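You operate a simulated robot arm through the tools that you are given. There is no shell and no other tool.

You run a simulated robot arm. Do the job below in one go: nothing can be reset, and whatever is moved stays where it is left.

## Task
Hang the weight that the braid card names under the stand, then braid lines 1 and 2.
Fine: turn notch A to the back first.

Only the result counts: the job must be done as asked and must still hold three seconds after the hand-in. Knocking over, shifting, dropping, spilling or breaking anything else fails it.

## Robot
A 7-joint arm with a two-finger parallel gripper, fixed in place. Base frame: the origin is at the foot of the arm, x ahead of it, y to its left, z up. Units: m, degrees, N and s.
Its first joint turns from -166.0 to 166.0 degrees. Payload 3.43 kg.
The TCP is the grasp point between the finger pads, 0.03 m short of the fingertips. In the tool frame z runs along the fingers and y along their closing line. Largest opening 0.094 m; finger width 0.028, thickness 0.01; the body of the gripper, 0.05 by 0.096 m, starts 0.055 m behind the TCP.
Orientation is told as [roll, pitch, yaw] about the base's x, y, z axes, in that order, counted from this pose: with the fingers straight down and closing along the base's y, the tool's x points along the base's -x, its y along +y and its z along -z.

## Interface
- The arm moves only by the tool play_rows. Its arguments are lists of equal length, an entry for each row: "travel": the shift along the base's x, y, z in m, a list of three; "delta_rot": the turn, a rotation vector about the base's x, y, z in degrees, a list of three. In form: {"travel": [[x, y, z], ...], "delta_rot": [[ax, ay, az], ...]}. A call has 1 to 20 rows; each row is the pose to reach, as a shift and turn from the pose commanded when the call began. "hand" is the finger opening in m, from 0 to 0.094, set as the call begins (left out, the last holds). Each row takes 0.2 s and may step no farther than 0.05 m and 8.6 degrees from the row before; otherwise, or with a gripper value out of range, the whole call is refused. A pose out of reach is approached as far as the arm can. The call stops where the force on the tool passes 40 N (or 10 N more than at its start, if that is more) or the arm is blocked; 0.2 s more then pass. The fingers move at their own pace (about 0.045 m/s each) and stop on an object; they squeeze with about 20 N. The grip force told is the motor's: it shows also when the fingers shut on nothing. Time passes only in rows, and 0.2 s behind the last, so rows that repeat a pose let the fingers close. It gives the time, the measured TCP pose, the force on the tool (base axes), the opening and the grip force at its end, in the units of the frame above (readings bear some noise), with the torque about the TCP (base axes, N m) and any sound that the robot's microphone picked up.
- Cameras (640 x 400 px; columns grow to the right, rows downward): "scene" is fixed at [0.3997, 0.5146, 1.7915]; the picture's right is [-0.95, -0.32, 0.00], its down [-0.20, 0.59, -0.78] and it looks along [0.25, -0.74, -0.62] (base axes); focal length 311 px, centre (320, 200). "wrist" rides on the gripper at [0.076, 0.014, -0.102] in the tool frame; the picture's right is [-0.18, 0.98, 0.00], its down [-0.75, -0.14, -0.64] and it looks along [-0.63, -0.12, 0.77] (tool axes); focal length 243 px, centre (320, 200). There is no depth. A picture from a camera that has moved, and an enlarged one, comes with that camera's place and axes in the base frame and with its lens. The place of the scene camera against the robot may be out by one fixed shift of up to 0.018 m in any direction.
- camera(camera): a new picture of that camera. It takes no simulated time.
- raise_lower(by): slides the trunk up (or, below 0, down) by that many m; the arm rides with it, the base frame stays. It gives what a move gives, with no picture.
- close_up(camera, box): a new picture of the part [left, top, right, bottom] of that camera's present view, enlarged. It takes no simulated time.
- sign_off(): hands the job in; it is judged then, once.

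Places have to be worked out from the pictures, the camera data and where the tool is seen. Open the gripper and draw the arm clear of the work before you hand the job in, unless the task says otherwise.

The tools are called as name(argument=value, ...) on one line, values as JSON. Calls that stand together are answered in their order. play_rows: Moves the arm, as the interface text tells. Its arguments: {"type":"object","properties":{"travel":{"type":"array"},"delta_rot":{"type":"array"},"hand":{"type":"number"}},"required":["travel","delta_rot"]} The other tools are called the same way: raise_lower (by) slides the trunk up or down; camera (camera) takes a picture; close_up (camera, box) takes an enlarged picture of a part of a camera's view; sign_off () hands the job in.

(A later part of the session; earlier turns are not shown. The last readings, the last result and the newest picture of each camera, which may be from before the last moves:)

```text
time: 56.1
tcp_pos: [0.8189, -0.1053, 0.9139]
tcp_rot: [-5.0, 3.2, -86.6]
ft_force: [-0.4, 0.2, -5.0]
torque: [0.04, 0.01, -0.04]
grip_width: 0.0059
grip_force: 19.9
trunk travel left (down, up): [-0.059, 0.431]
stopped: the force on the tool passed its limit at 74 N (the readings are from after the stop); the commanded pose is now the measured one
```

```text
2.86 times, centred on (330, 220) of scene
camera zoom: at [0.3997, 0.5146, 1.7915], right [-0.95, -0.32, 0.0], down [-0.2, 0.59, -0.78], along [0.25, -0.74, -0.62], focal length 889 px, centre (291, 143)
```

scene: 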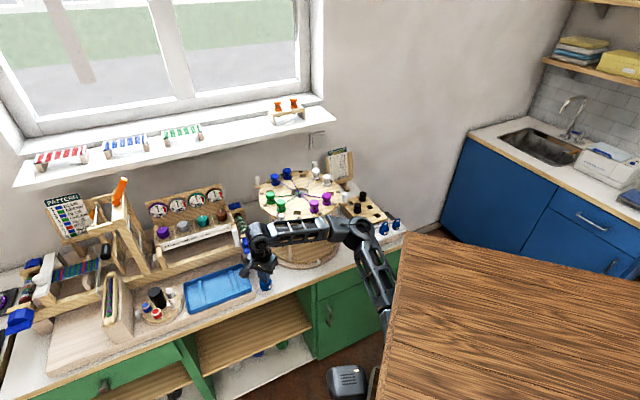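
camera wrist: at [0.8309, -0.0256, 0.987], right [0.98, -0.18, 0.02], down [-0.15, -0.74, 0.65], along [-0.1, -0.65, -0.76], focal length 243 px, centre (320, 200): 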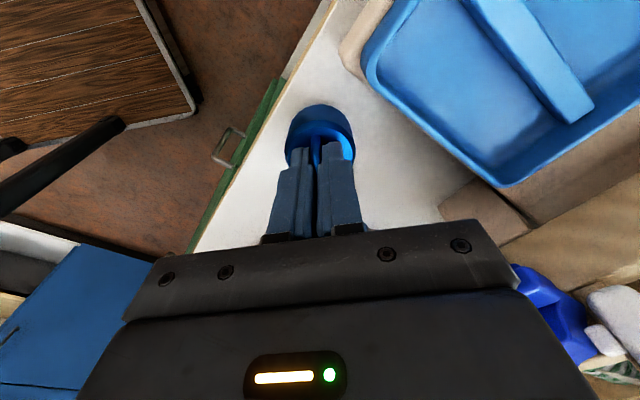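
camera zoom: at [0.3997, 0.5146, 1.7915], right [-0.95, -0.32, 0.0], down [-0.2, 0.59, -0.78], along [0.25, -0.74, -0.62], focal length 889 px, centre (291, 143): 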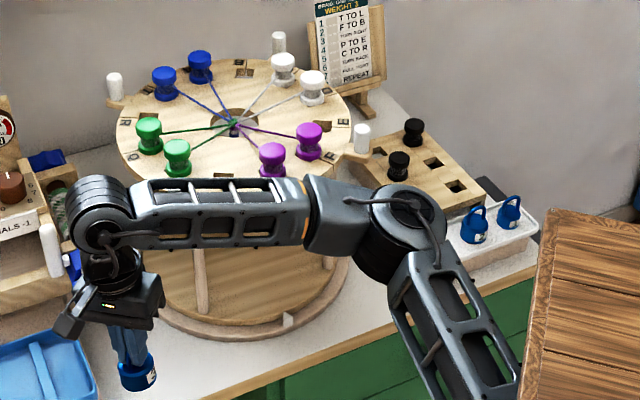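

Going up was blocked, and the readings fit the forearm being caught just below the disc rim on the front side. The commands are reset, so the load is off. I ease slightly down and outward, away from the stand (-x, +y), in small steps.

play_rows(travel=[[-0.004, 0.004, -0.006], [-0.01, 0.01, -0.01], [-0.016, 0.016, -0.01], [-0.022, 0.022, -0.01], [-0.028, 0.028, -0.01]], delta_rot=[[0, 0, 0], [0, 0, 0], [0, 0, 0], [0, 0, 0], [0, 0, 0]])

close_up(camera="scene", box=[240, 150, 420, 290])

camera(camera="wrist")

```text
time: 57.3
tcp_pos: [0.7852, -0.0958, 0.9049]
tcp_rot: [-4.5, 3.2, -87.8]
ft_force: [1.2, 1.6, -4.6]
torque: [-0.05, 0.05, 0.02]
grip_width: 0.0056
grip_force: 19.8
trunk travel left (down, up): [-0.059, 0.431]
```

```text
2.86 times, centred on (330, 220) of scene
camera zoom: at [0.3997, 0.5146, 1.7915], right [-0.95, -0.32, 0.0], down [-0.2, 0.59, -0.78], along [0.25, -0.74, -0.62], focal length 889 px, centre (291, 143)
```

zoom: 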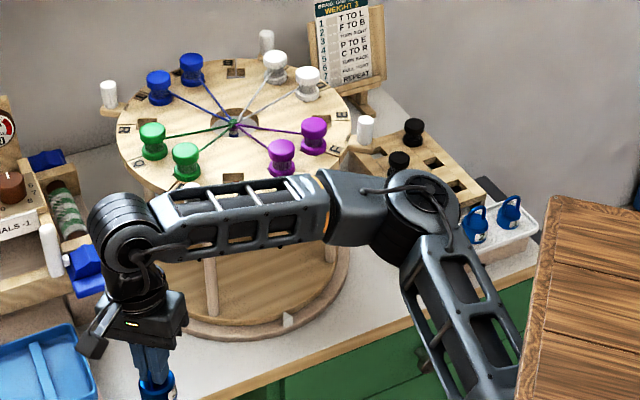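

```text
taken
camera wrist: at [0.805, -0.0241, 1.0113], right [0.99, -0.14, -0.09], down [-0.06, -0.79, 0.61], along [-0.16, -0.59, -0.79], focal length 243 px, centre (320, 200)
```

wrist: 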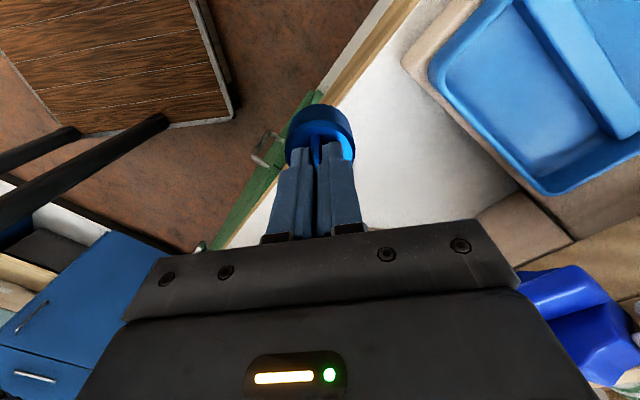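

The stand turned a few degrees with that move, so the arm is touching the peg or tab at 90°. I enlarge that spot to see what is above what.

close_up(camera="scene", box=[260, 180, 330, 240])

close_up(camera="scene", box=[255, 190, 305, 230])

```text
6.67 times, centred on (295, 210) of scene
camera zoom: at [0.3997, 0.5146, 1.7915], right [-0.95, -0.32, 0.0], down [-0.2, 0.59, -0.78], along [0.25, -0.74, -0.62], focal length 2073 px, centre (487, 133)
```

zoom: 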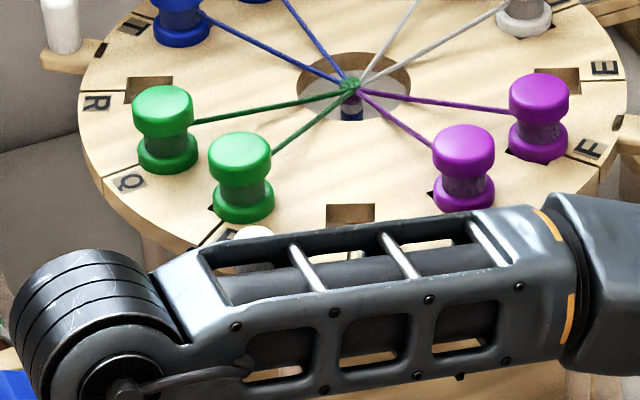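

```text
10.00 times, centred on (280, 210) of scene
camera zoom: at [0.3997, 0.5146, 1.7915], right [-0.95, -0.32, 0.0], down [-0.2, 0.59, -0.78], along [0.25, -0.74, -0.62], focal length 3110 px, centre (720, 100)
```

zoom: 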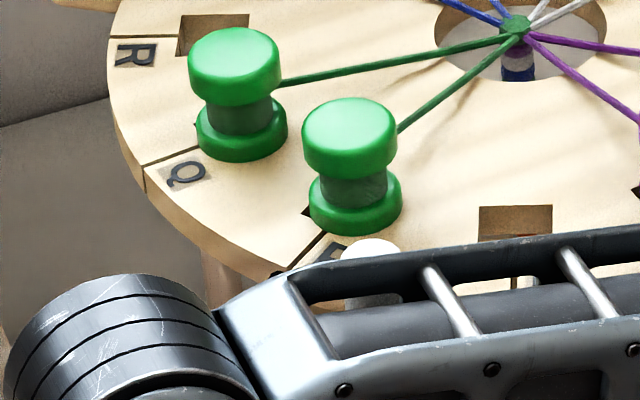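

The hand lags its command by 18 mm in +y: the forearm frame seems hooked on the rim or tab and is holding it back. The catch happened on the way up, so I first lower straight down about 3 cm to unload it and watch the lag.

play_rows(travel=[[0, 0, -0.01], [0, 0, -0.02], [0, 0, -0.03]], delta_rot=[[0, 0, 0], [0, 0, 0], [0, 0, 0]])

close_up(camera="scene", box=[255, 170, 375, 260])

```text
time: 58.1
tcp_pos: [0.79, -0.0939, 0.8833]
tcp_rot: [-4.0, 2.8, -87.6]
ft_force: [-0.8, 0.2, -3.6]
torque: [0.0, -0.02, 0.0]
grip_width: 0.0061
grip_force: 20.3
trunk travel left (down, up): [-0.059, 0.431]
```

```text
4.44 times, centred on (315, 215) of scene
camera zoom: at [0.3997, 0.5146, 1.7915], right [-0.95, -0.32, 0.0], down [-0.2, 0.59, -0.78], along [0.25, -0.74, -0.62], focal length 1382 px, centre (342, 133)
```

zoom: 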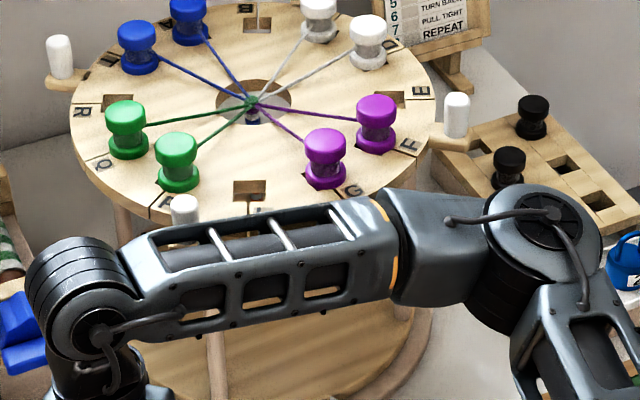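

The hand still lags (+9 mm in z, -17 mm in y) while the tool force is normal, so an arm link is held, not the hand. I look closely at the peg against the forearm frame.

close_up(camera="scene", box=[270, 195, 310, 225])

close_up(camera="scene", box=[330, 190, 390, 240])

camera(camera="wrist")

```text
13.33 times, centred on (290, 210) of scene
camera zoom: at [0.3997, 0.5146, 1.7915], right [-0.95, -0.32, 0.0], down [-0.2, 0.59, -0.78], along [0.25, -0.74, -0.62], focal length 4147 px, centre (720, 67)
```

zoom: 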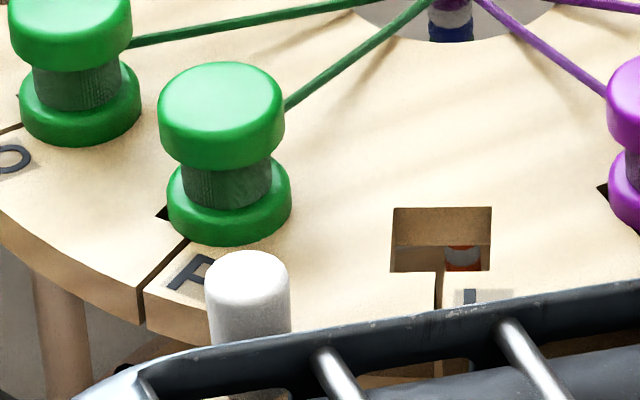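

```text
8.00 times, centred on (360, 215) of scene
camera zoom: at [0.3997, 0.5146, 1.7915], right [-0.95, -0.32, 0.0], down [-0.2, 0.59, -0.78], along [0.25, -0.74, -0.62], focal length 2488 px, centre (0, 80)
```

zoom: 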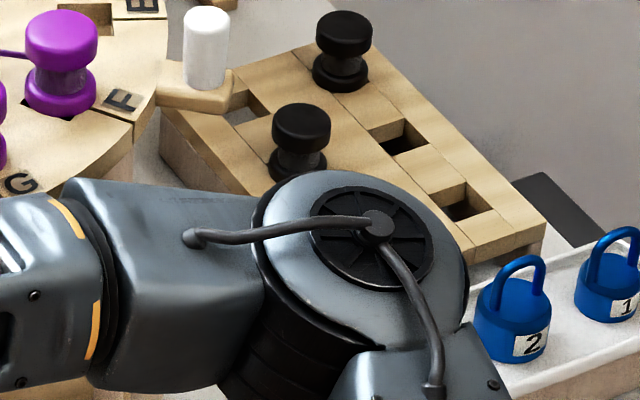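

```text
taken
camera wrist: at [0.8073, -0.0214, 0.9883], right [0.99, -0.14, -0.08], down [-0.07, -0.79, 0.61], along [-0.14, -0.6, -0.79], focal length 243 px, centre (320, 200)
```

wrist: 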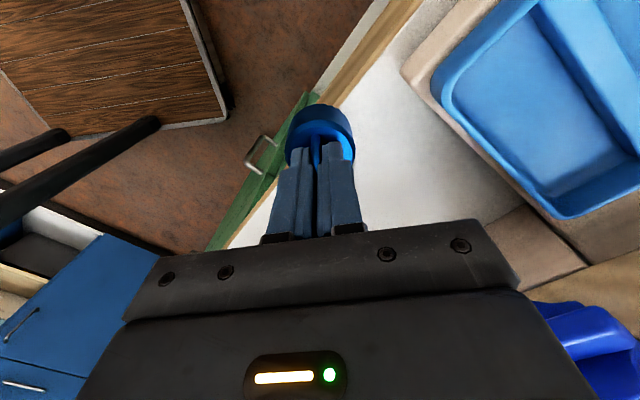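

I send a short hold to see the settled lag before choosing a direction.

play_rows(travel=[[0, 0, 0], [0, 0, 0], [0, 0, 0]], delta_rot=[[0, 0, 0], [0, 0, 0], [0, 0, 0]])

play_rows(travel=[[-0.005, 0, 0.0], [-0.01, 0, 0.0]], delta_rot=[[0, 0, 0], [0, 0, 0]])

```text
time: 58.9
tcp_pos: [0.7899, -0.0907, 0.8806]
tcp_rot: [-4.0, 2.9, -87.6]
ft_force: [-0.8, 0.4, -4.6]
torque: [-0.02, -0.02, 0.03]
grip_width: 0.0058
grip_force: 20.0
trunk travel left (down, up): [-0.059, 0.431]
```

```text
time: 59.5
tcp_pos: [0.7785, -0.0927, 0.8772]
tcp_rot: [-4.3, 3.0, -87.7]
ft_force: [-0.5, 0.5, -4.0]
torque: [-0.03, 0.01, 0.0]
grip_width: 0.0061
grip_force: 20.5
trunk travel left (down, up): [-0.059, 0.431]
```

The hand is creeping slowly toward its command, so whatever holds it is giving way slowly (the stand turns with damping). I look again to see which way the stand moves.

close_up(camera="scene", box=[240, 150, 420, 290])

close_up(camera="scene", box=[260, 190, 340, 240])

```text
2.86 times, centred on (330, 220) of scene
camera zoom: at [0.3997, 0.5146, 1.7915], right [-0.95, -0.32, 0.0], down [-0.2, 0.59, -0.78], along [0.25, -0.74, -0.62], focal length 889 px, centre (291, 143)
```

zoom: 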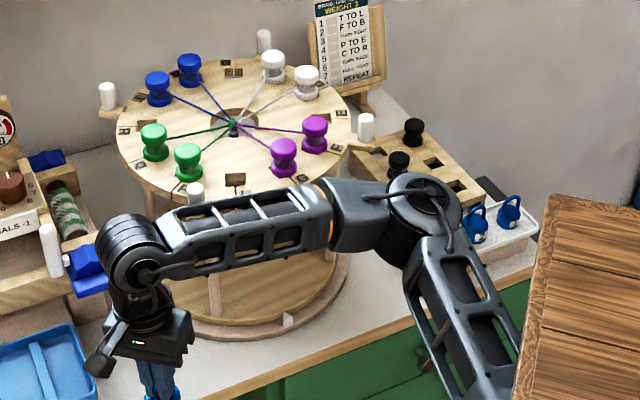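

```text
8.00 times, centred on (300, 215) of scene
camera zoom: at [0.3997, 0.5146, 1.7915], right [-0.95, -0.32, 0.0], down [-0.2, 0.59, -0.78], along [0.25, -0.74, -0.62], focal length 2488 px, centre (480, 80)
```

zoom: 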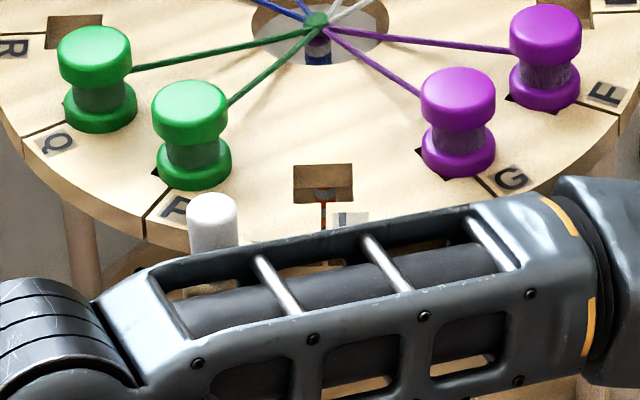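

The stand keeps turning as the wrist end of the forearm pushes the 90° peg toward -x. That tab is probably poking into the forearm's side window, so I pull straight out in +y with a little +x to come off it.

play_rows(travel=[[0.003, 0.008, 0], [0.006, 0.016, 0], [0.009, 0.024, 0], [0.012, 0.032, 0], [0.012, 0.032, 0]], delta_rot=[[0, 0, 0], [0, 0, 0], [0, 0, 0], [0, 0, 0], [0, 0, 0]])

close_up(camera="scene", box=[240, 150, 420, 290])

```text
time: 60.7
tcp_pos: [0.7908, -0.0583, 0.8738]
tcp_rot: [-4.6, 3.1, -87.3]
ft_force: [0.0, -0.5, -3.8]
torque: [-0.01, 0.01, -0.02]
grip_width: 0.006
grip_force: 20.0
trunk travel left (down, up): [-0.059, 0.431]
```

```text
2.86 times, centred on (330, 220) of scene
camera zoom: at [0.3997, 0.5146, 1.7915], right [-0.95, -0.32, 0.0], down [-0.2, 0.59, -0.78], along [0.25, -0.74, -0.62], focal length 889 px, centre (291, 143)
```

zoom: 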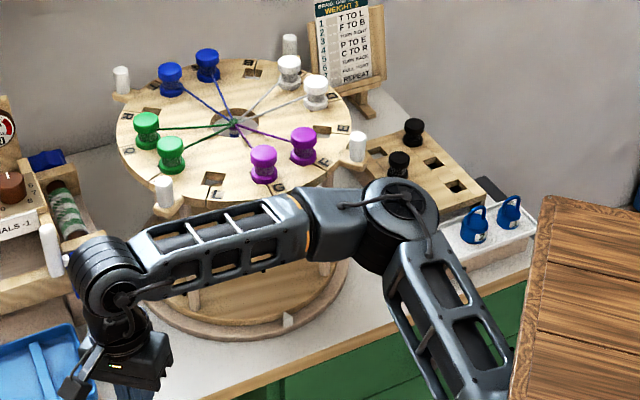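

The arm followed, and the stand turned back the other way with it, so the tab is still coupled to the forearm. I zoom in on that contact again.

close_up(camera="scene", box=[260, 185, 320, 235])

close_up(camera="scene", box=[275, 195, 300, 215])

```text
8.00 times, centred on (290, 210) of scene
camera zoom: at [0.3997, 0.5146, 1.7915], right [-0.95, -0.32, 0.0], down [-0.2, 0.59, -0.78], along [0.25, -0.74, -0.62], focal length 2488 px, centre (560, 120)
```

zoom: 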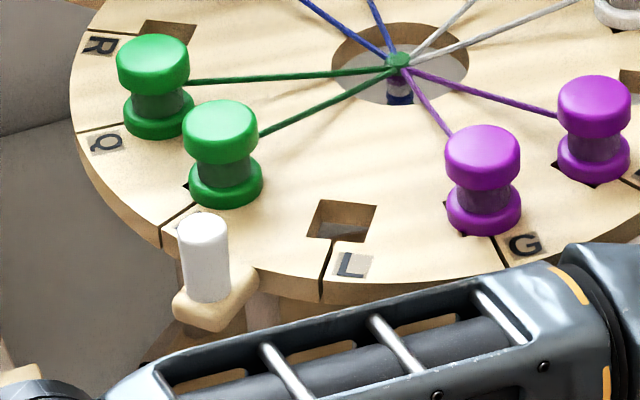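

```text
16.00 times, centred on (288, 205) of scene
camera zoom: at [0.3997, 0.5146, 1.7915], right [-0.95, -0.32, 0.0], down [-0.2, 0.59, -0.78], along [0.25, -0.74, -0.62], focal length 4976 px, centre (840, 120)
```

zoom: 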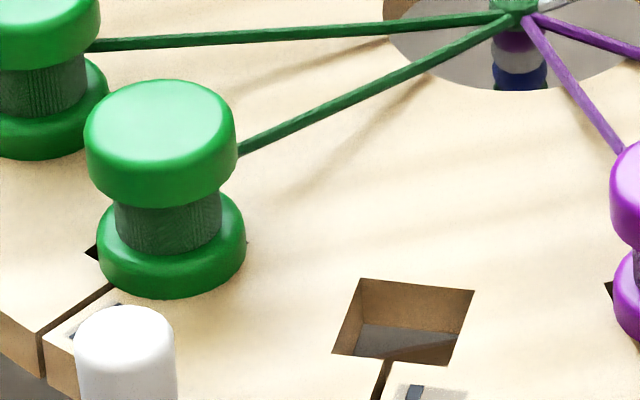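

The tab is free now, with a visible gap; the remaining rub is the rim near G against the elbow end of the forearm. I keep drawing the hand out in +y over the free air in front of the bench.

play_rows(travel=[[0.002, 0.01, 0], [0.004, 0.02, 0], [0.006, 0.03, 0], [0.008, 0.04, 0], [0.01, 0.05, 0], [0.01, 0.05, 0]], delta_rot=[[0, 0, 0], [0, 0, 0], [0, 0, 0], [0, 0, 0], [0, 0, 0], [0, 0, 0]])

close_up(camera="scene", box=[240, 150, 420, 290])

```text
time: 62.1
tcp_pos: [0.8072, -0.0136, 0.8637]
tcp_rot: [-5.6, 4.1, -88.1]
ft_force: [0.3, 0.6, -3.0]
torque: [0.0, -0.05, 0.02]
grip_width: 0.0058
grip_force: 19.9
trunk travel left (down, up): [-0.059, 0.431]
```

```text
2.86 times, centred on (330, 220) of scene
camera zoom: at [0.3997, 0.5146, 1.7915], right [-0.95, -0.32, 0.0], down [-0.2, 0.59, -0.78], along [0.25, -0.74, -0.62], focal length 889 px, centre (291, 143)
```

zoom: 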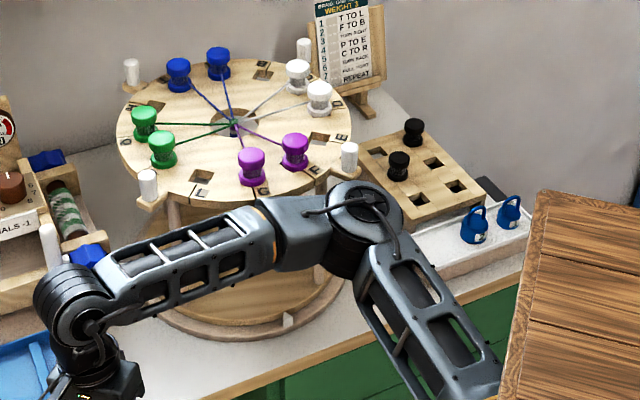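

The picture shows the 180° tab following the elbow both ways: its end is caught at the elbow, which now sits on the line between base and stand. Swinging the arm further in +y makes the elbow diverge from the tab, so I continue that way, with free air in front of the bench.

play_rows(travel=[[0, 0.012, 0], [-0.001, 0.024, 0], [-0.002, 0.036, 0], [-0.003, 0.048, 0], [-0.005, 0.06, 0], [-0.007, 0.07, 0]], delta_rot=[[0, 0, 0], [0, 0, 0], [0, 0, 0], [0, 0, 0], [0, 0, 0], [0, 0, 0]])

close_up(camera="scene", box=[240, 150, 420, 290])

```text
time: 63.5
tcp_pos: [0.8007, 0.0564, 0.8654]
tcp_rot: [-5.3, 4.1, -87.9]
ft_force: [0.7, -0.3, -4.6]
torque: [0.04, -0.01, -0.01]
grip_width: 0.0058
grip_force: 19.7
trunk travel left (down, up): [-0.059, 0.431]
```

```text
2.86 times, centred on (330, 220) of scene
camera zoom: at [0.3997, 0.5146, 1.7915], right [-0.95, -0.32, 0.0], down [-0.2, 0.59, -0.78], along [0.25, -0.74, -0.62], focal length 889 px, centre (291, 143)
```

zoom: 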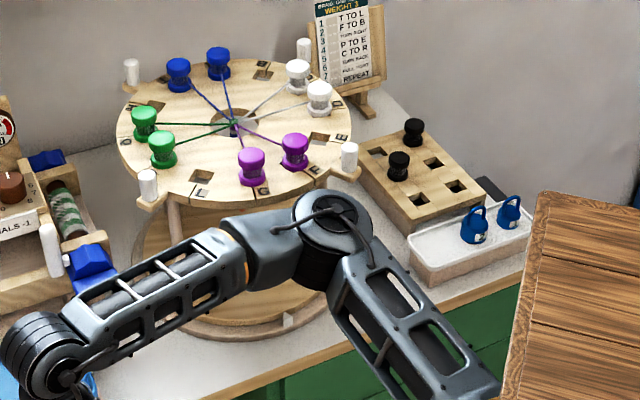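

The arm moved freely this time and the stand stayed put, so it is unhooked. I swing a bit further out, then raise the trunk well above the disc.

play_rows(travel=[[-0.002, 0.012, 0], [-0.004, 0.024, 0], [-0.007, 0.036, 0], [-0.01, 0.048, 0], [-0.013, 0.06, 0]], delta_rot=[[0, 0, 0], [0, 0, 0], [0, 0, 0], [0, 0, 0], [0, 0, 0]])

raise_lower(by=0.06)

camera(camera="scene")

```text
time: 64.7
tcp_pos: [0.7881, 0.1165, 0.8643]
tcp_rot: [-5.4, 4.0, -88.0]
ft_force: [0.6, 0.0, -4.1]
torque: [0.02, -0.01, -0.01]
grip_width: 0.0061
grip_force: 20.2
trunk travel left (down, up): [-0.059, 0.431]
```

```text
time: 65.7
tcp_pos: [0.787, 0.1175, 0.9248]
tcp_rot: [-5.4, 4.0, -88.0]
ft_force: [0.2, 0.3, -3.7]
torque: [0.0, -0.03, -0.02]
grip_width: 0.0062
grip_force: 19.7
trunk travel left (down, up): [-0.119, 0.371]
```

```text
taken
```

scene: 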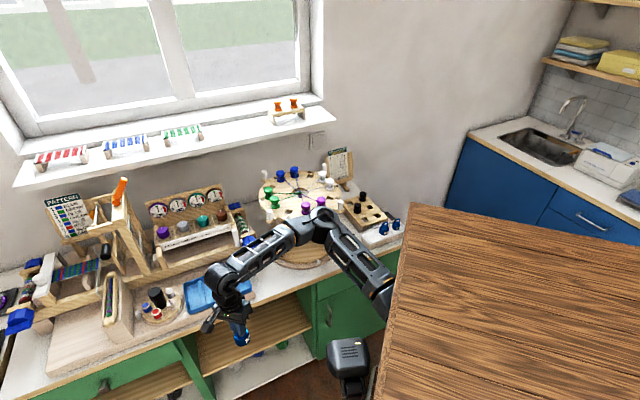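

The trunk rise was clean. I go up another 0.25 m and then inspect the stand.

raise_lower(by=0.25)

close_up(camera="scene", box=[240, 150, 420, 290])

camera(camera="scene")

```text
time: 68.2
tcp_pos: [0.7867, 0.1167, 1.1759]
tcp_rot: [-5.4, 4.0, -88.0]
ft_force: [-0.2, 1.0, -4.5]
torque: [0.01, -0.03, 0.01]
grip_width: 0.0059
grip_force: 20.0
trunk travel left (down, up): [-0.369, 0.121]
```

```text
2.86 times, centred on (330, 220) of scene
camera zoom: at [0.3997, 0.5146, 1.7915], right [-0.95, -0.32, 0.0], down [-0.2, 0.59, -0.78], along [0.25, -0.74, -0.62], focal length 889 px, centre (291, 143)
```

zoom: 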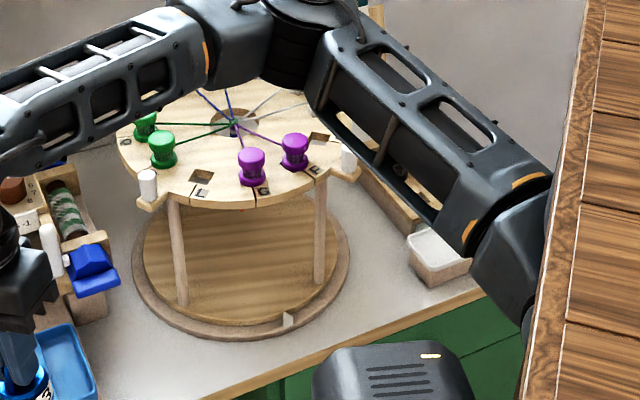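

```text
taken
```

scene: 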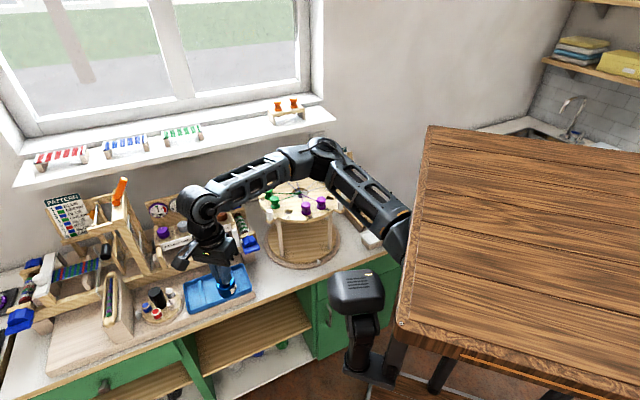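

The base ring and pointer are where they were; only the turn of the disc has changed, which I will redo. I straighten the hand and carry the weight above S again, this time keeping the trunk high and lowering with the arm only, so the elbow stays above the disc.

play_rows(travel=[[0.005, -0.03, 0], [0.01, -0.06, 0], [0.015, -0.09, 0], [0.02, -0.12, 0], [0.025, -0.15, 0], [0.03, -0.18, 0], [0.035, -0.205, 0], [0.0385, -0.2267, 0]], delta_rot=[[-0.5, -0.7, -0.3], [-1, -1.4, -0.5], [-1.5, -2.1, -0.8], [-2, -2.8, -1], [-2.5, -3.5, -1.3], [-3, -4.2, -1.6], [-3.4, -4.9, -1.8], [-3.8, -5.5, -2]])

camera(camera="scene")

camera(camera="wrist")

```text
time: 70.0
tcp_pos: [0.8253, -0.1091, 1.1747]
tcp_rot: [0.2, 0.1, -89.9]
ft_force: [-0.4, 0.4, -3.6]
torque: [-0.03, -0.03, 0.0]
grip_width: 0.0059
grip_force: 20.0
trunk travel left (down, up): [-0.369, 0.121]
```

```text
taken
```

scene: 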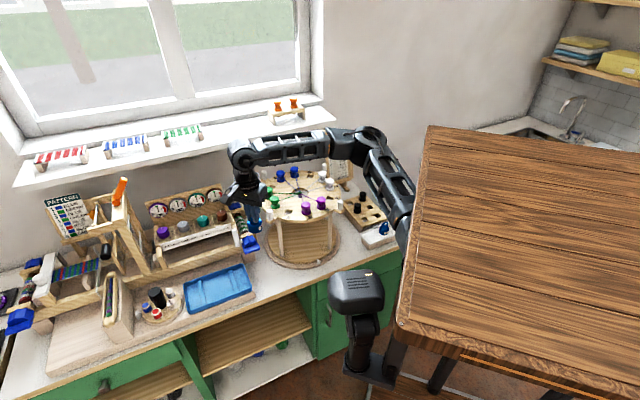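

```text
taken
camera wrist: at [0.8392, -0.0341, 1.2777], right [0.98, -0.18, 0.0], down [-0.14, -0.76, 0.64], along [-0.12, -0.63, -0.77], focal length 243 px, centre (320, 200)
```

wrist: 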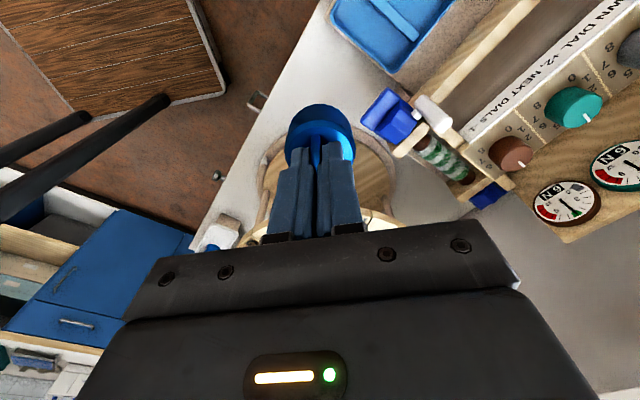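

The hand is vertical over S. I lower by arm only, first to about z 0.93, checking for clean tracking.

play_rows(travel=[[0, 0, -0.04], [0, 0, -0.08], [0, 0, -0.12], [0, 0, -0.16], [0, 0, -0.2], [0, 0, -0.245]], delta_rot=[[0, 0, 0], [0, 0, 0], [0, 0, 0], [0, 0, 0], [0, 0, 0], [0, 0, 0]])

close_up(camera="scene", box=[220, 140, 420, 300])

```text
time: 71.4
tcp_pos: [0.824, -0.1103, 0.9273]
tcp_rot: [0.0, 0.1, -89.8]
ft_force: [0.0, 0.1, -3.9]
torque: [-0.01, -0.02, -0.01]
grip_width: 0.0063
grip_force: 20.0
trunk travel left (down, up): [-0.369, 0.121]
```

```text
2.50 times, centred on (320, 220) of scene
camera zoom: at [0.3997, 0.5146, 1.7915], right [-0.95, -0.32, 0.0], down [-0.2, 0.59, -0.78], along [0.25, -0.74, -0.62], focal length 778 px, centre (320, 150)
```

zoom: 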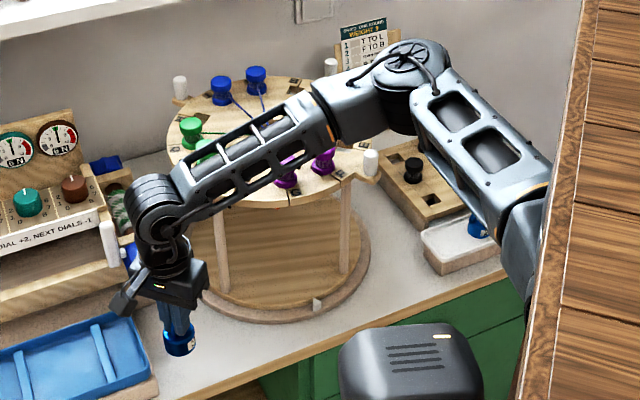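

Tracking is clean and the elbow is high. I lower to just above the bench, then in small steps until the load comes off.

play_rows(travel=[[0, 0, -0.02], [0, 0, -0.04], [0, 0, -0.055], [0, 0, -0.062]], delta_rot=[[0, 0, 0], [0, 0, 0], [0, 0, 0], [0, 0, 0]])

close_up(camera="scene", box=[250, 240, 310, 300])

```text
time: 72.4
tcp_pos: [0.8269, -0.1092, 0.8671]
tcp_rot: [0.1, 0.1, -89.8]
ft_force: [0.4, 0.2, -4.3]
torque: [-0.03, 0.0, 0.05]
grip_width: 0.006
grip_force: 20.4
trunk travel left (down, up): [-0.369, 0.121]
```

```text
6.67 times, centred on (280, 270) of scene
camera zoom: at [0.3997, 0.5146, 1.7915], right [-0.95, -0.32, 0.0], down [-0.2, 0.59, -0.78], along [0.25, -0.74, -0.62], focal length 2073 px, centre (587, -267)
```

zoom: 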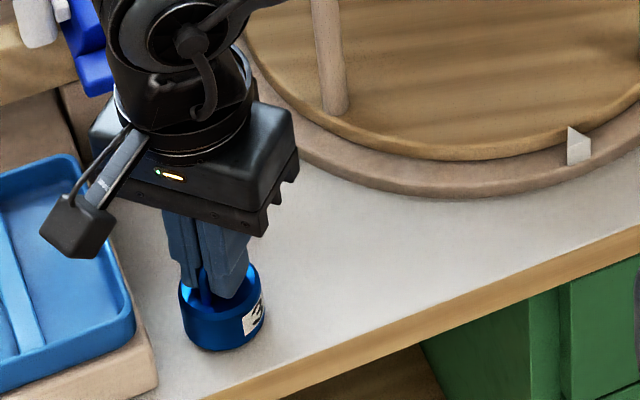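

The weight hovers about 1 cm over free bench, clear of the edge and the blue tray. I creep down until contact.

play_rows(travel=[[0, 0, -0.004], [0, 0, -0.008], [0, 0, -0.011]], delta_rot=[[0, 0, 0], [0, 0, 0], [0, 0, 0]])

```text
time: 73.2
tcp_pos: [0.8273, -0.11, 0.8618]
tcp_rot: [0.4, 0.2, -89.8]
ft_force: [-3.9, 0.0, 21.4]
torque: [-0.13, 0.54, -0.02]
grip_width: 0.006
grip_force: 19.9
trunk travel left (down, up): [-0.369, 0.121]
stopped in row 3: the force on the tool passed its limit at 52 N (the readings are from after the stop); the commanded pose is now the measured one
```

The weight is on the bench (TCP z 0.862, so the bench top is near 0.796). I ease up 2 mm and open.

play_rows(travel=[[0, 0, 0.0015], [0, 0, 0.0015]], delta_rot=[[0, 0, 0], [0, 0, 0]])

play_rows(travel=[[0, 0, 0], [0, 0, 0], [0, 0, 0]], delta_rot=[[0, 0, 0], [0, 0, 0], [0, 0, 0]], hand=0.03)

close_up(camera="wrist", box=[240, 60, 400, 220])

```text
time: 73.8
tcp_pos: [0.8277, -0.1105, 0.8611]
tcp_rot: [0.3, 0.1, -89.9]
ft_force: [-0.5, -1.0, 14.7]
torque: [-0.06, 0.18, -0.05]
grip_width: 0.006
grip_force: 19.4
trunk travel left (down, up): [-0.369, 0.121]
```

```text
time: 74.6
tcp_pos: [0.8281, -0.1096, 0.8621]
tcp_rot: [0.3, 0.1, -89.9]
ft_force: [4.5, 0.4, 8.5]
torque: [-0.04, 0.02, 0.0]
grip_width: 0.0272
grip_force: 0.0
trunk travel left (down, up): [-0.369, 0.121]
```

```text
2.50 times, centred on (320, 140) of wrist
camera zoom: at [0.8418, -0.0343, 0.9655], right [0.98, -0.18, 0.01], down [-0.14, -0.75, 0.64], along [-0.11, -0.63, -0.77], focal length 606 px, centre (320, 350)
```

zoom: 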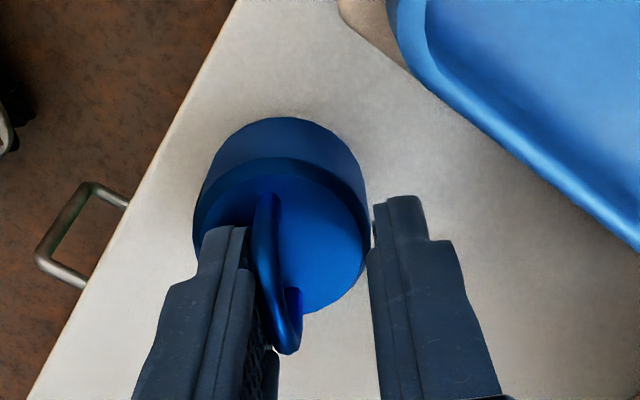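

The weight stands upright on the bench. I open a little more and rise straight up.

play_rows(travel=[[0, 0, 0.002], [0, 0, 0.004], [0, 0, 0.015], [0, 0, 0.04], [0, 0, 0.08], [0, 0, 0.12], [0, 0, 0.16]], delta_rot=[[0, 0, 0], [0, 0, 0], [0, 0, 0], [0, 0, 0], [0, 0, 0], [0, 0, 0], [0, 0, 0]], hand=0.045)

camera(camera="wrist")

close_up(camera="scene", box=[220, 150, 400, 300])

```text
time: 76.2
tcp_pos: [0.825, -0.1122, 1.024]
tcp_rot: [0.2, 0.0, -89.8]
ft_force: [0.2, -0.3, -0.6]
torque: [-0.02, 0.0, 0.04]
grip_width: 0.0451
grip_force: 0.0
trunk travel left (down, up): [-0.369, 0.121]
```

```text
taken
camera wrist: at [0.8398, -0.0359, 1.1266], right [0.98, -0.18, 0.0], down [-0.14, -0.76, 0.64], along [-0.11, -0.63, -0.77], focal length 243 px, centre (320, 200)
```

wrist: 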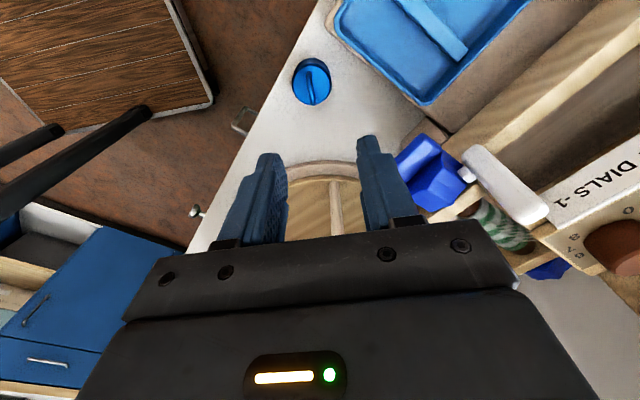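

```text
2.67 times, centred on (310, 225) of scene
camera zoom: at [0.3997, 0.5146, 1.7915], right [-0.95, -0.32, 0.0], down [-0.2, 0.59, -0.78], along [0.25, -0.74, -0.62], focal length 829 px, centre (347, 133)
```

zoom: 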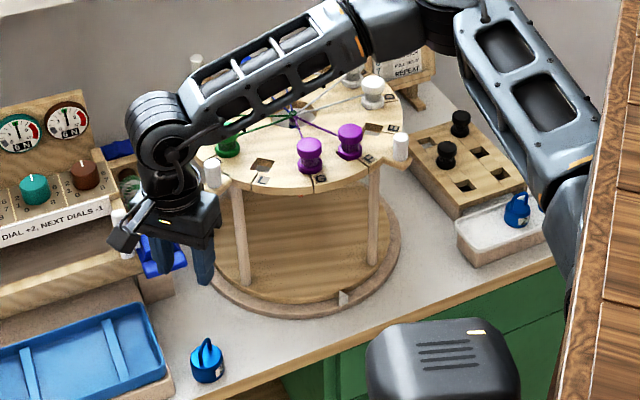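

The weight is parked upright at S. Now I redo the turn: the pegs have drifted about 15° clockwise. I rise clear and go above the peg near (0.842, -0.213).

play_rows(travel=[[0, 0, 0.04], [0, 0, 0.08], [0, 0, 0.12], [0, 0, 0.16], [0.006, -0.035, 0.175], [0.012, -0.07, 0.175], [0.015, -0.085, 0.175]], delta_rot=[[0, 0, 0], [0, 0, 0], [0, 0, 0], [0, 0, 0], [0, 0, -5], [0, 0, -10], [0, 0, -15]])

camera(camera="wrist")

close_up(camera="wrist", box=[240, 50, 440, 200])

```text
time: 77.8
tcp_pos: [0.8417, -0.1955, 1.1966]
tcp_rot: [0.3, 0.1, -104.9]
ft_force: [0.1, 0.2, 0.0]
torque: [0.03, 0.0, -0.01]
grip_width: 0.045
grip_force: 0.1
trunk travel left (down, up): [-0.369, 0.121]
```

```text
taken
camera wrist: at [0.8751, -0.1255, 1.3002], right [0.9, -0.43, 0.0], down [-0.33, -0.69, 0.64], along [-0.27, -0.58, -0.77], focal length 243 px, centre (320, 200)
```

wrist: 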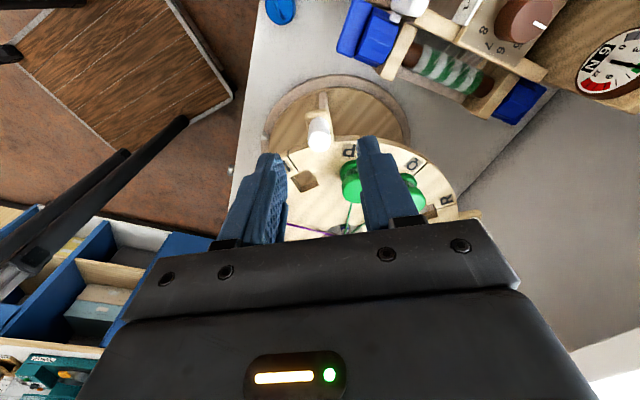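

```text
2.67 times, centred on (340, 125) of wrist
camera zoom: at [0.8751, -0.1255, 1.3002], right [0.9, -0.43, 0.0], down [-0.33, -0.69, 0.64], along [-0.27, -0.58, -0.77], focal length 647 px, centre (267, 400)
```

zoom: 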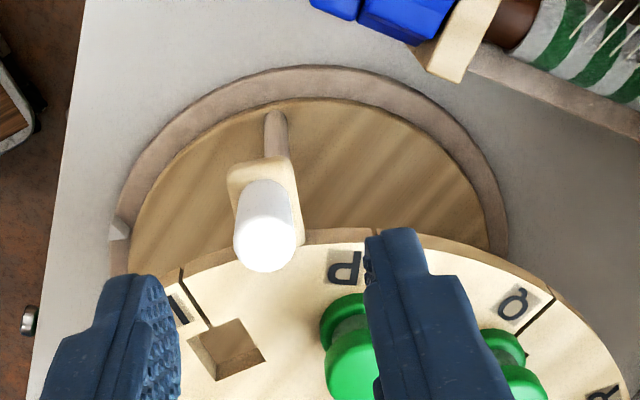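

The peg is at (0.831, -0.2205), azimuth about 78°. I go down over it with a 34 mm opening.

play_rows(travel=[[-0.0107, -0.0251, 0], [-0.0107, -0.0251, -0.04], [-0.0107, -0.0251, -0.075]], delta_rot=[[0, 0, 1], [0, 0, 2], [0, 0, 3]], hand=0.034)

close_up(camera="wrist", box=[245, 70, 405, 190])

```text
time: 78.6
tcp_pos: [0.8289, -0.2208, 1.1219]
tcp_rot: [0.3, 0.1, -101.8]
ft_force: [0.2, 0.4, 0.3]
torque: [-0.03, -0.01, -0.01]
grip_width: 0.0341
grip_force: 0.2
trunk travel left (down, up): [-0.369, 0.121]
```

```text
3.33 times, centred on (325, 130) of wrist
camera zoom: at [0.8588, -0.1493, 1.2252], right [0.92, -0.38, 0.0], down [-0.3, -0.71, 0.64], along [-0.24, -0.59, -0.77], focal length 809 px, centre (303, 433)
```

zoom: 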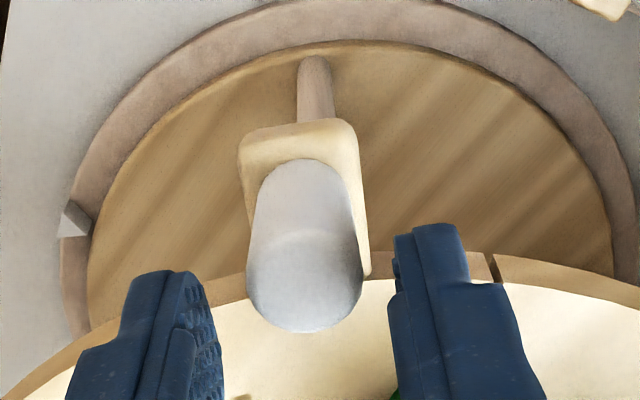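

The peg is centred between the tips. I go down around it and ease the stand along the arc back to 91°.

play_rows(travel=[[0, 0, -0.016], [0, 0, -0.032], [-0.004, 0.0008, -0.032], [-0.008, 0.0016, -0.032], [-0.0123, 0.0024, -0.032], [-0.0165, 0.003, -0.032], [-0.0208, 0.0035, -0.032], [-0.025, 0.004, -0.032], [-0.0292, 0.0043, -0.032], [-0.033, 0.0045, -0.032], [-0.036, 0.0046, -0.032], [-0.039, 0.0046, -0.032], [-0.039, 0.0046, -0.032]], delta_rot=[[0, 0, 0], [0, 0, 0], [0, 0, 1.3], [0, 0, 2.6], [0, 0, 3.9], [0, 0, 5.2], [0, 0, 6.5], [0, 0, 7.8], [0, 0, 9.1], [0, 0, 10.2], [0, 0, 11.2], [0, 0, 12], [0, 0, 12]])

play_rows(travel=[[0, 0, 0], [0, 0, 0], [0, 0, 0], [0, 0, 0]], delta_rot=[[0, 0, 0], [0, 0, 0], [0, 0, 0], [0, 0, 0]], hand=0.015)

close_up(camera="scene", box=[250, 150, 370, 280])

```text
time: 81.4
tcp_pos: [0.7929, -0.2159, 1.0896]
tcp_rot: [0.3, 0.1, -89.8]
ft_force: [1.7, -3.1, 9.6]
torque: [-0.22, 0.08, 0.19]
grip_width: 0.0332
grip_force: 0.1
trunk travel left (down, up): [-0.369, 0.121]
```

```text
time: 82.4
tcp_pos: [0.7919, -0.2156, 1.0892]
tcp_rot: [0.3, 0.0, -89.8]
ft_force: [-2.9, -0.2, 16.9]
torque: [0.12, 0.24, -0.12]
grip_width: 0.0213
grip_force: 44.9
trunk travel left (down, up): [-0.369, 0.121]
```

```text
3.08 times, centred on (310, 215) of scene
camera zoom: at [0.3997, 0.5146, 1.7915], right [-0.95, -0.32, 0.0], down [-0.2, 0.59, -0.78], along [0.25, -0.74, -0.62], focal length 957 px, centre (351, 154)
```

zoom: 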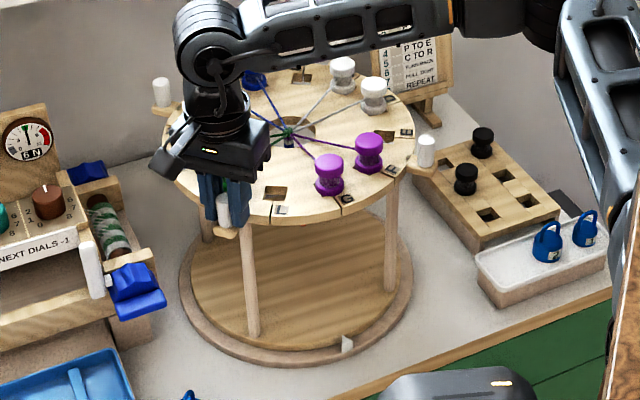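

The stand is back and gripped at about 91°; the tips just touch the tab top (z about 1.06). I ease up 3 mm, open symmetrically and rise.

play_rows(travel=[[0, 0, 0.002], [0, 0, 0.003], [0, 0, 0.003]], delta_rot=[[0, 0, 0], [0, 0, 0], [0, 0, 0]])

play_rows(travel=[[0, 0, 0], [0, 0, 0], [0, 0, 0]], delta_rot=[[0, 0, 0], [0, 0, 0], [0, 0, 0]], hand=0.038)

play_rows(travel=[[0, 0, 0.02], [0, 0, 0.04], [0, 0, 0.08], [0, 0, 0.12], [0, 0.03, 0.16], [0, 0.06, 0.2], [0, 0.09, 0.22]], delta_rot=[[0, 0, 0], [0, 0, 0], [0, 0, 0], [0, 0, 0], [0, 0, 0], [0, 0, 0], [0, 0, 0]])

camera(camera="wrist")

close_up(camera="scene", box=[250, 150, 370, 280])

```text
time: 83.2
tcp_pos: [0.7933, -0.2153, 1.0903]
tcp_rot: [0.1, 0.1, -89.8]
ft_force: [-2.4, 7.6, -18.5]
torque: [-0.71, -0.09, -0.17]
grip_width: 0.0214
grip_force: 44.9
trunk travel left (down, up): [-0.369, 0.121]
```

```text
time: 84.0
tcp_pos: [0.7929, -0.2171, 1.0923]
tcp_rot: [0.2, 0.2, -89.8]
ft_force: [0.2, 0.6, 0.4]
torque: [0.04, -0.03, -0.03]
grip_width: 0.0382
grip_force: 0.2
trunk travel left (down, up): [-0.369, 0.121]
```

```text
time: 85.6
tcp_pos: [0.7901, -0.1254, 1.3137]
tcp_rot: [0.3, 0.0, -89.9]
ft_force: [-0.2, -0.6, 0.5]
torque: [0.02, 0.02, -0.02]
grip_width: 0.0381
grip_force: 0.0
trunk travel left (down, up): [-0.369, 0.121]
```

```text
taken
camera wrist: at [0.8049, -0.0492, 1.4173], right [0.98, -0.18, 0.0], down [-0.14, -0.75, 0.64], along [-0.11, -0.63, -0.77], focal length 243 px, centre (320, 200)
```

wrist: 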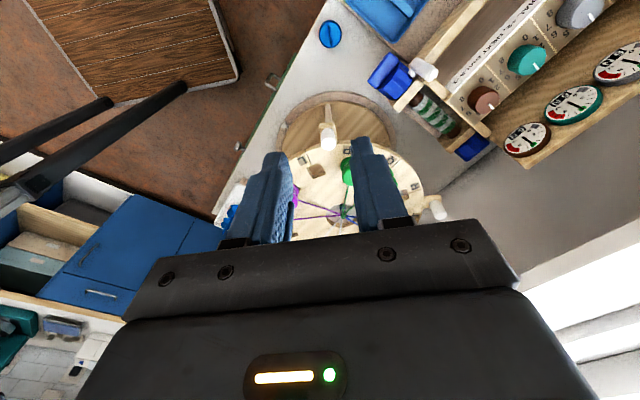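

```text
3.08 times, centred on (310, 215) of scene
camera zoom: at [0.3997, 0.5146, 1.7915], right [-0.95, -0.32, 0.0], down [-0.2, 0.59, -0.78], along [0.25, -0.74, -0.62], focal length 957 px, centre (351, 154)
```

zoom: 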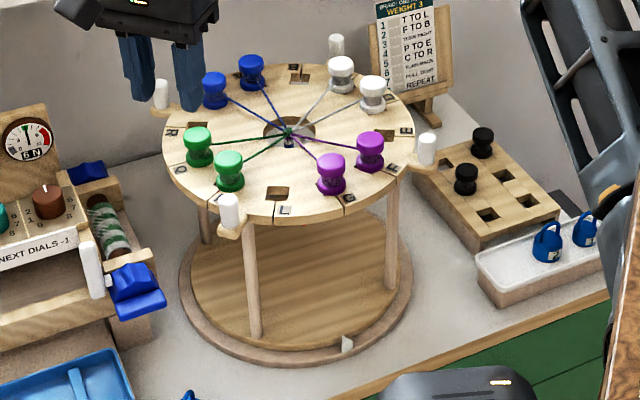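

The orientation matches the earlier good one: G at the pointer, A at the back. Now I locate the parked weight and its loop direction.

close_up(camera="wrist", box=[300, 5, 360, 65])

close_up(camera="wrist", box=[270, 90, 430, 210])

close_up(camera="scene", box=[235, 255, 295, 305])

```text
6.67 times, centred on (330, 35) of wrist
camera zoom: at [0.8049, -0.0492, 1.4173], right [0.98, -0.18, 0.0], down [-0.14, -0.75, 0.64], along [-0.11, -0.63, -0.77], focal length 1618 px, centre (253, 1300)
```

zoom: 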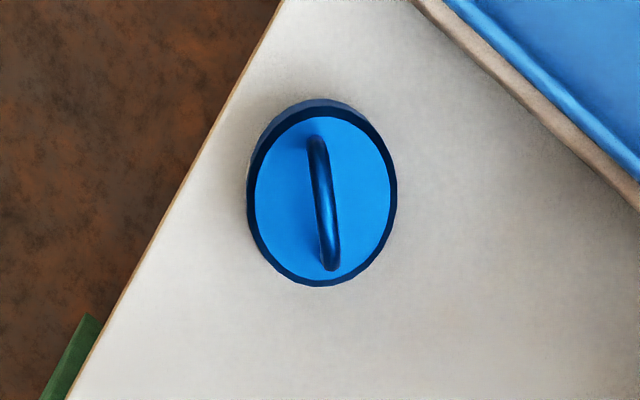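

```text
3.33 times, centred on (350, 150) of wrist
camera zoom: at [0.8049, -0.0492, 1.4173], right [0.98, -0.18, 0.0], down [-0.14, -0.75, 0.64], along [-0.11, -0.63, -0.77], focal length 809 px, centre (220, 367)
```

zoom: 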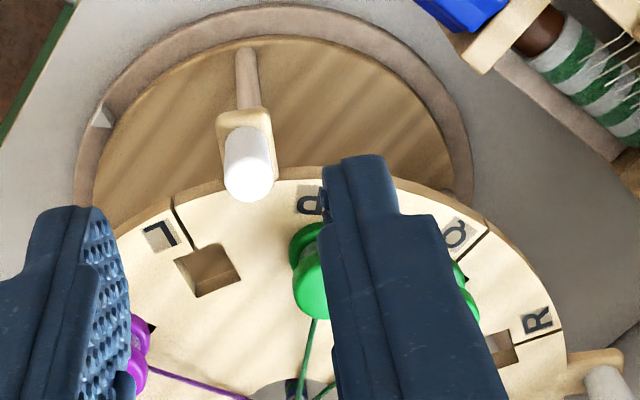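

```text
8.00 times, centred on (265, 280) of scene
camera zoom: at [0.3997, 0.5146, 1.7915], right [-0.95, -0.32, 0.0], down [-0.2, 0.59, -0.78], along [0.25, -0.74, -0.62], focal length 2488 px, centre (760, -440)
```

zoom: 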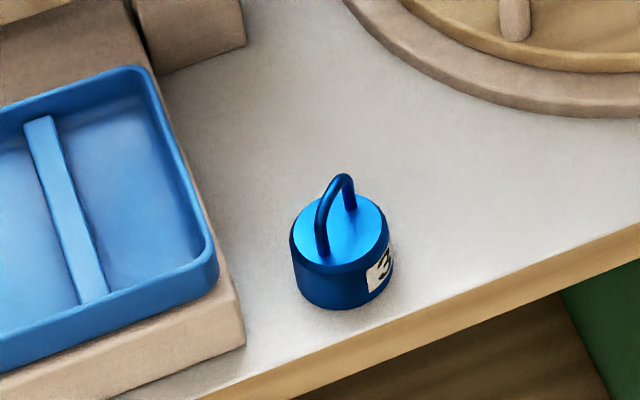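

The weight is at (0.820, -0.111) with its loop along y, as planned. I turn the hand to yaw 0 and then tilt it to 15° below horizontal well above the bench.

play_rows(travel=[[-0.005, 0.003, -0.006], [-0.01, 0.006, -0.012], [-0.015, 0.009, -0.018], [-0.02, 0.013, -0.024], [-0.025, 0.016, -0.03], [-0.03, 0.019, -0.036], [-0.035, 0.022, -0.042], [-0.04, 0.025, -0.048], [-0.045, 0.028, -0.052], [-0.05, 0.032, -0.056], [-0.055, 0.035, -0.06]], delta_rot=[[0, 0, 8.2], [0, 0, 16.4], [0, 0, 24.5], [0, 0, 32.7], [0, 0, 40.9], [0, 0, 49.1], [0, 0, 57.3], [0, 0, 65.5], [0, 0, 73.6], [0, 0, 81.8], [0, 0, 90]], hand=0.062)

play_rows(travel=[[0, 0, 0], [0, 0, 0], [0, 0, 0], [0, 0, 0], [0, 0, 0], [0, 0, 0], [0, 0, 0], [0, 0, 0], [0, 0, 0]], delta_rot=[[0, -8.3, 0], [0, -16.7, 0], [0, -25, 0], [0, -33.3, 0], [0, -41.7, 0], [0, -50, 0], [0, -58.3, 0], [0, -66.7, 0], [0, -75, 0]])

camera(camera="scene")

camera(camera="wrist")

```text
time: 88.0
tcp_pos: [0.7368, -0.0909, 1.2531]
tcp_rot: [0.3, 0.2, 0.3]
ft_force: [-0.1, 0.5, -1.3]
torque: [-0.02, -0.03, -0.01]
grip_width: 0.0621
grip_force: 0.1
trunk travel left (down, up): [-0.369, 0.121]
```

```text
time: 90.0
tcp_pos: [0.7711, -0.1047, 1.2621]
tcp_rot: [-0.2, -75.0, 0.6]
ft_force: [0.0, -0.6, -0.4]
torque: [0.04, 0.0, -0.03]
grip_width: 0.0621
grip_force: 0.1
out of reach, approached as far as the arm can: row 8, 9
trunk travel left (down, up): [-0.369, 0.121]
```

```text
taken
```

scene: 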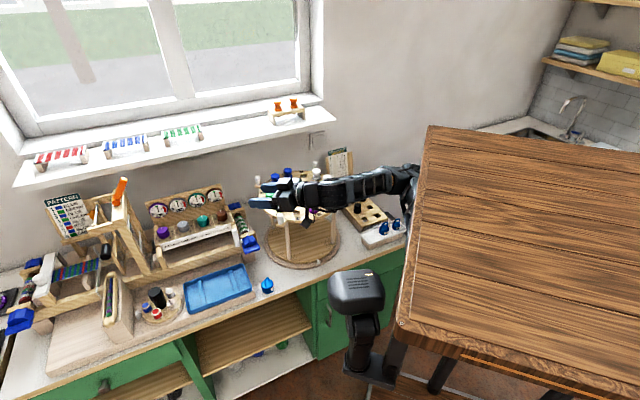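

```text
taken
camera wrist: at [0.6538, -0.0912, 1.2152], right [0.04, 0.98, 0.18], down [-0.42, -0.14, 0.89], along [0.9, -0.11, 0.41], focal length 243 px, centre (320, 200)
```

wrist: 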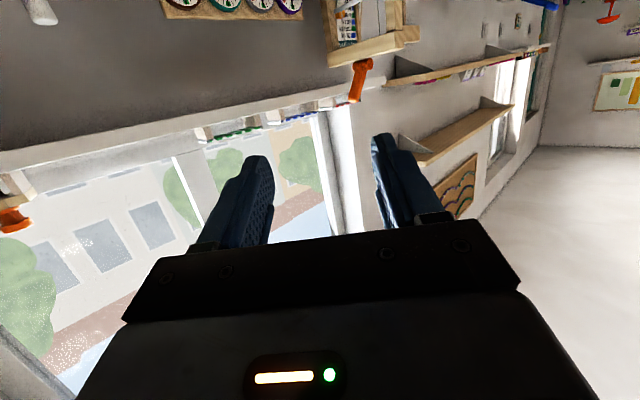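

The tilt is reached with the hand a little further out than commanded (its inner limit up here). Going lower eases that, so I descend 0.24 m and watch where it settles.

play_rows(travel=[[0, -0.003, -0.04], [0, -0.006, -0.08], [0, -0.01, -0.12], [0, -0.014, -0.16], [0, -0.017, -0.2], [0, -0.02, -0.24]], delta_rot=[[0, 0, 0], [0, 0, 0], [0, 0, 0], [0, 0, 0], [0, 0, 0], [0, 0, 0]])

camera(camera="scene")

```text
time: 91.4
tcp_pos: [0.7716, -0.1237, 1.0224]
tcp_rot: [-0.7, -75.0, 1.1]
ft_force: [0.0, 0.1, -0.3]
torque: [0.01, -0.03, -0.04]
grip_width: 0.0622
grip_force: 0.0
out of reach, approached as far as the arm can: row 1, 2
trunk travel left (down, up): [-0.369, 0.121]
```

```text
taken
```

scene: 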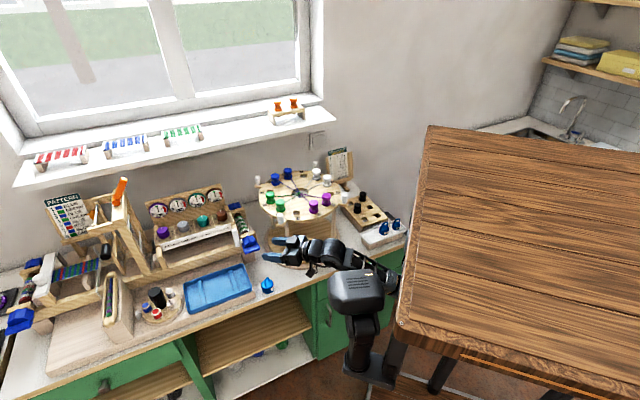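

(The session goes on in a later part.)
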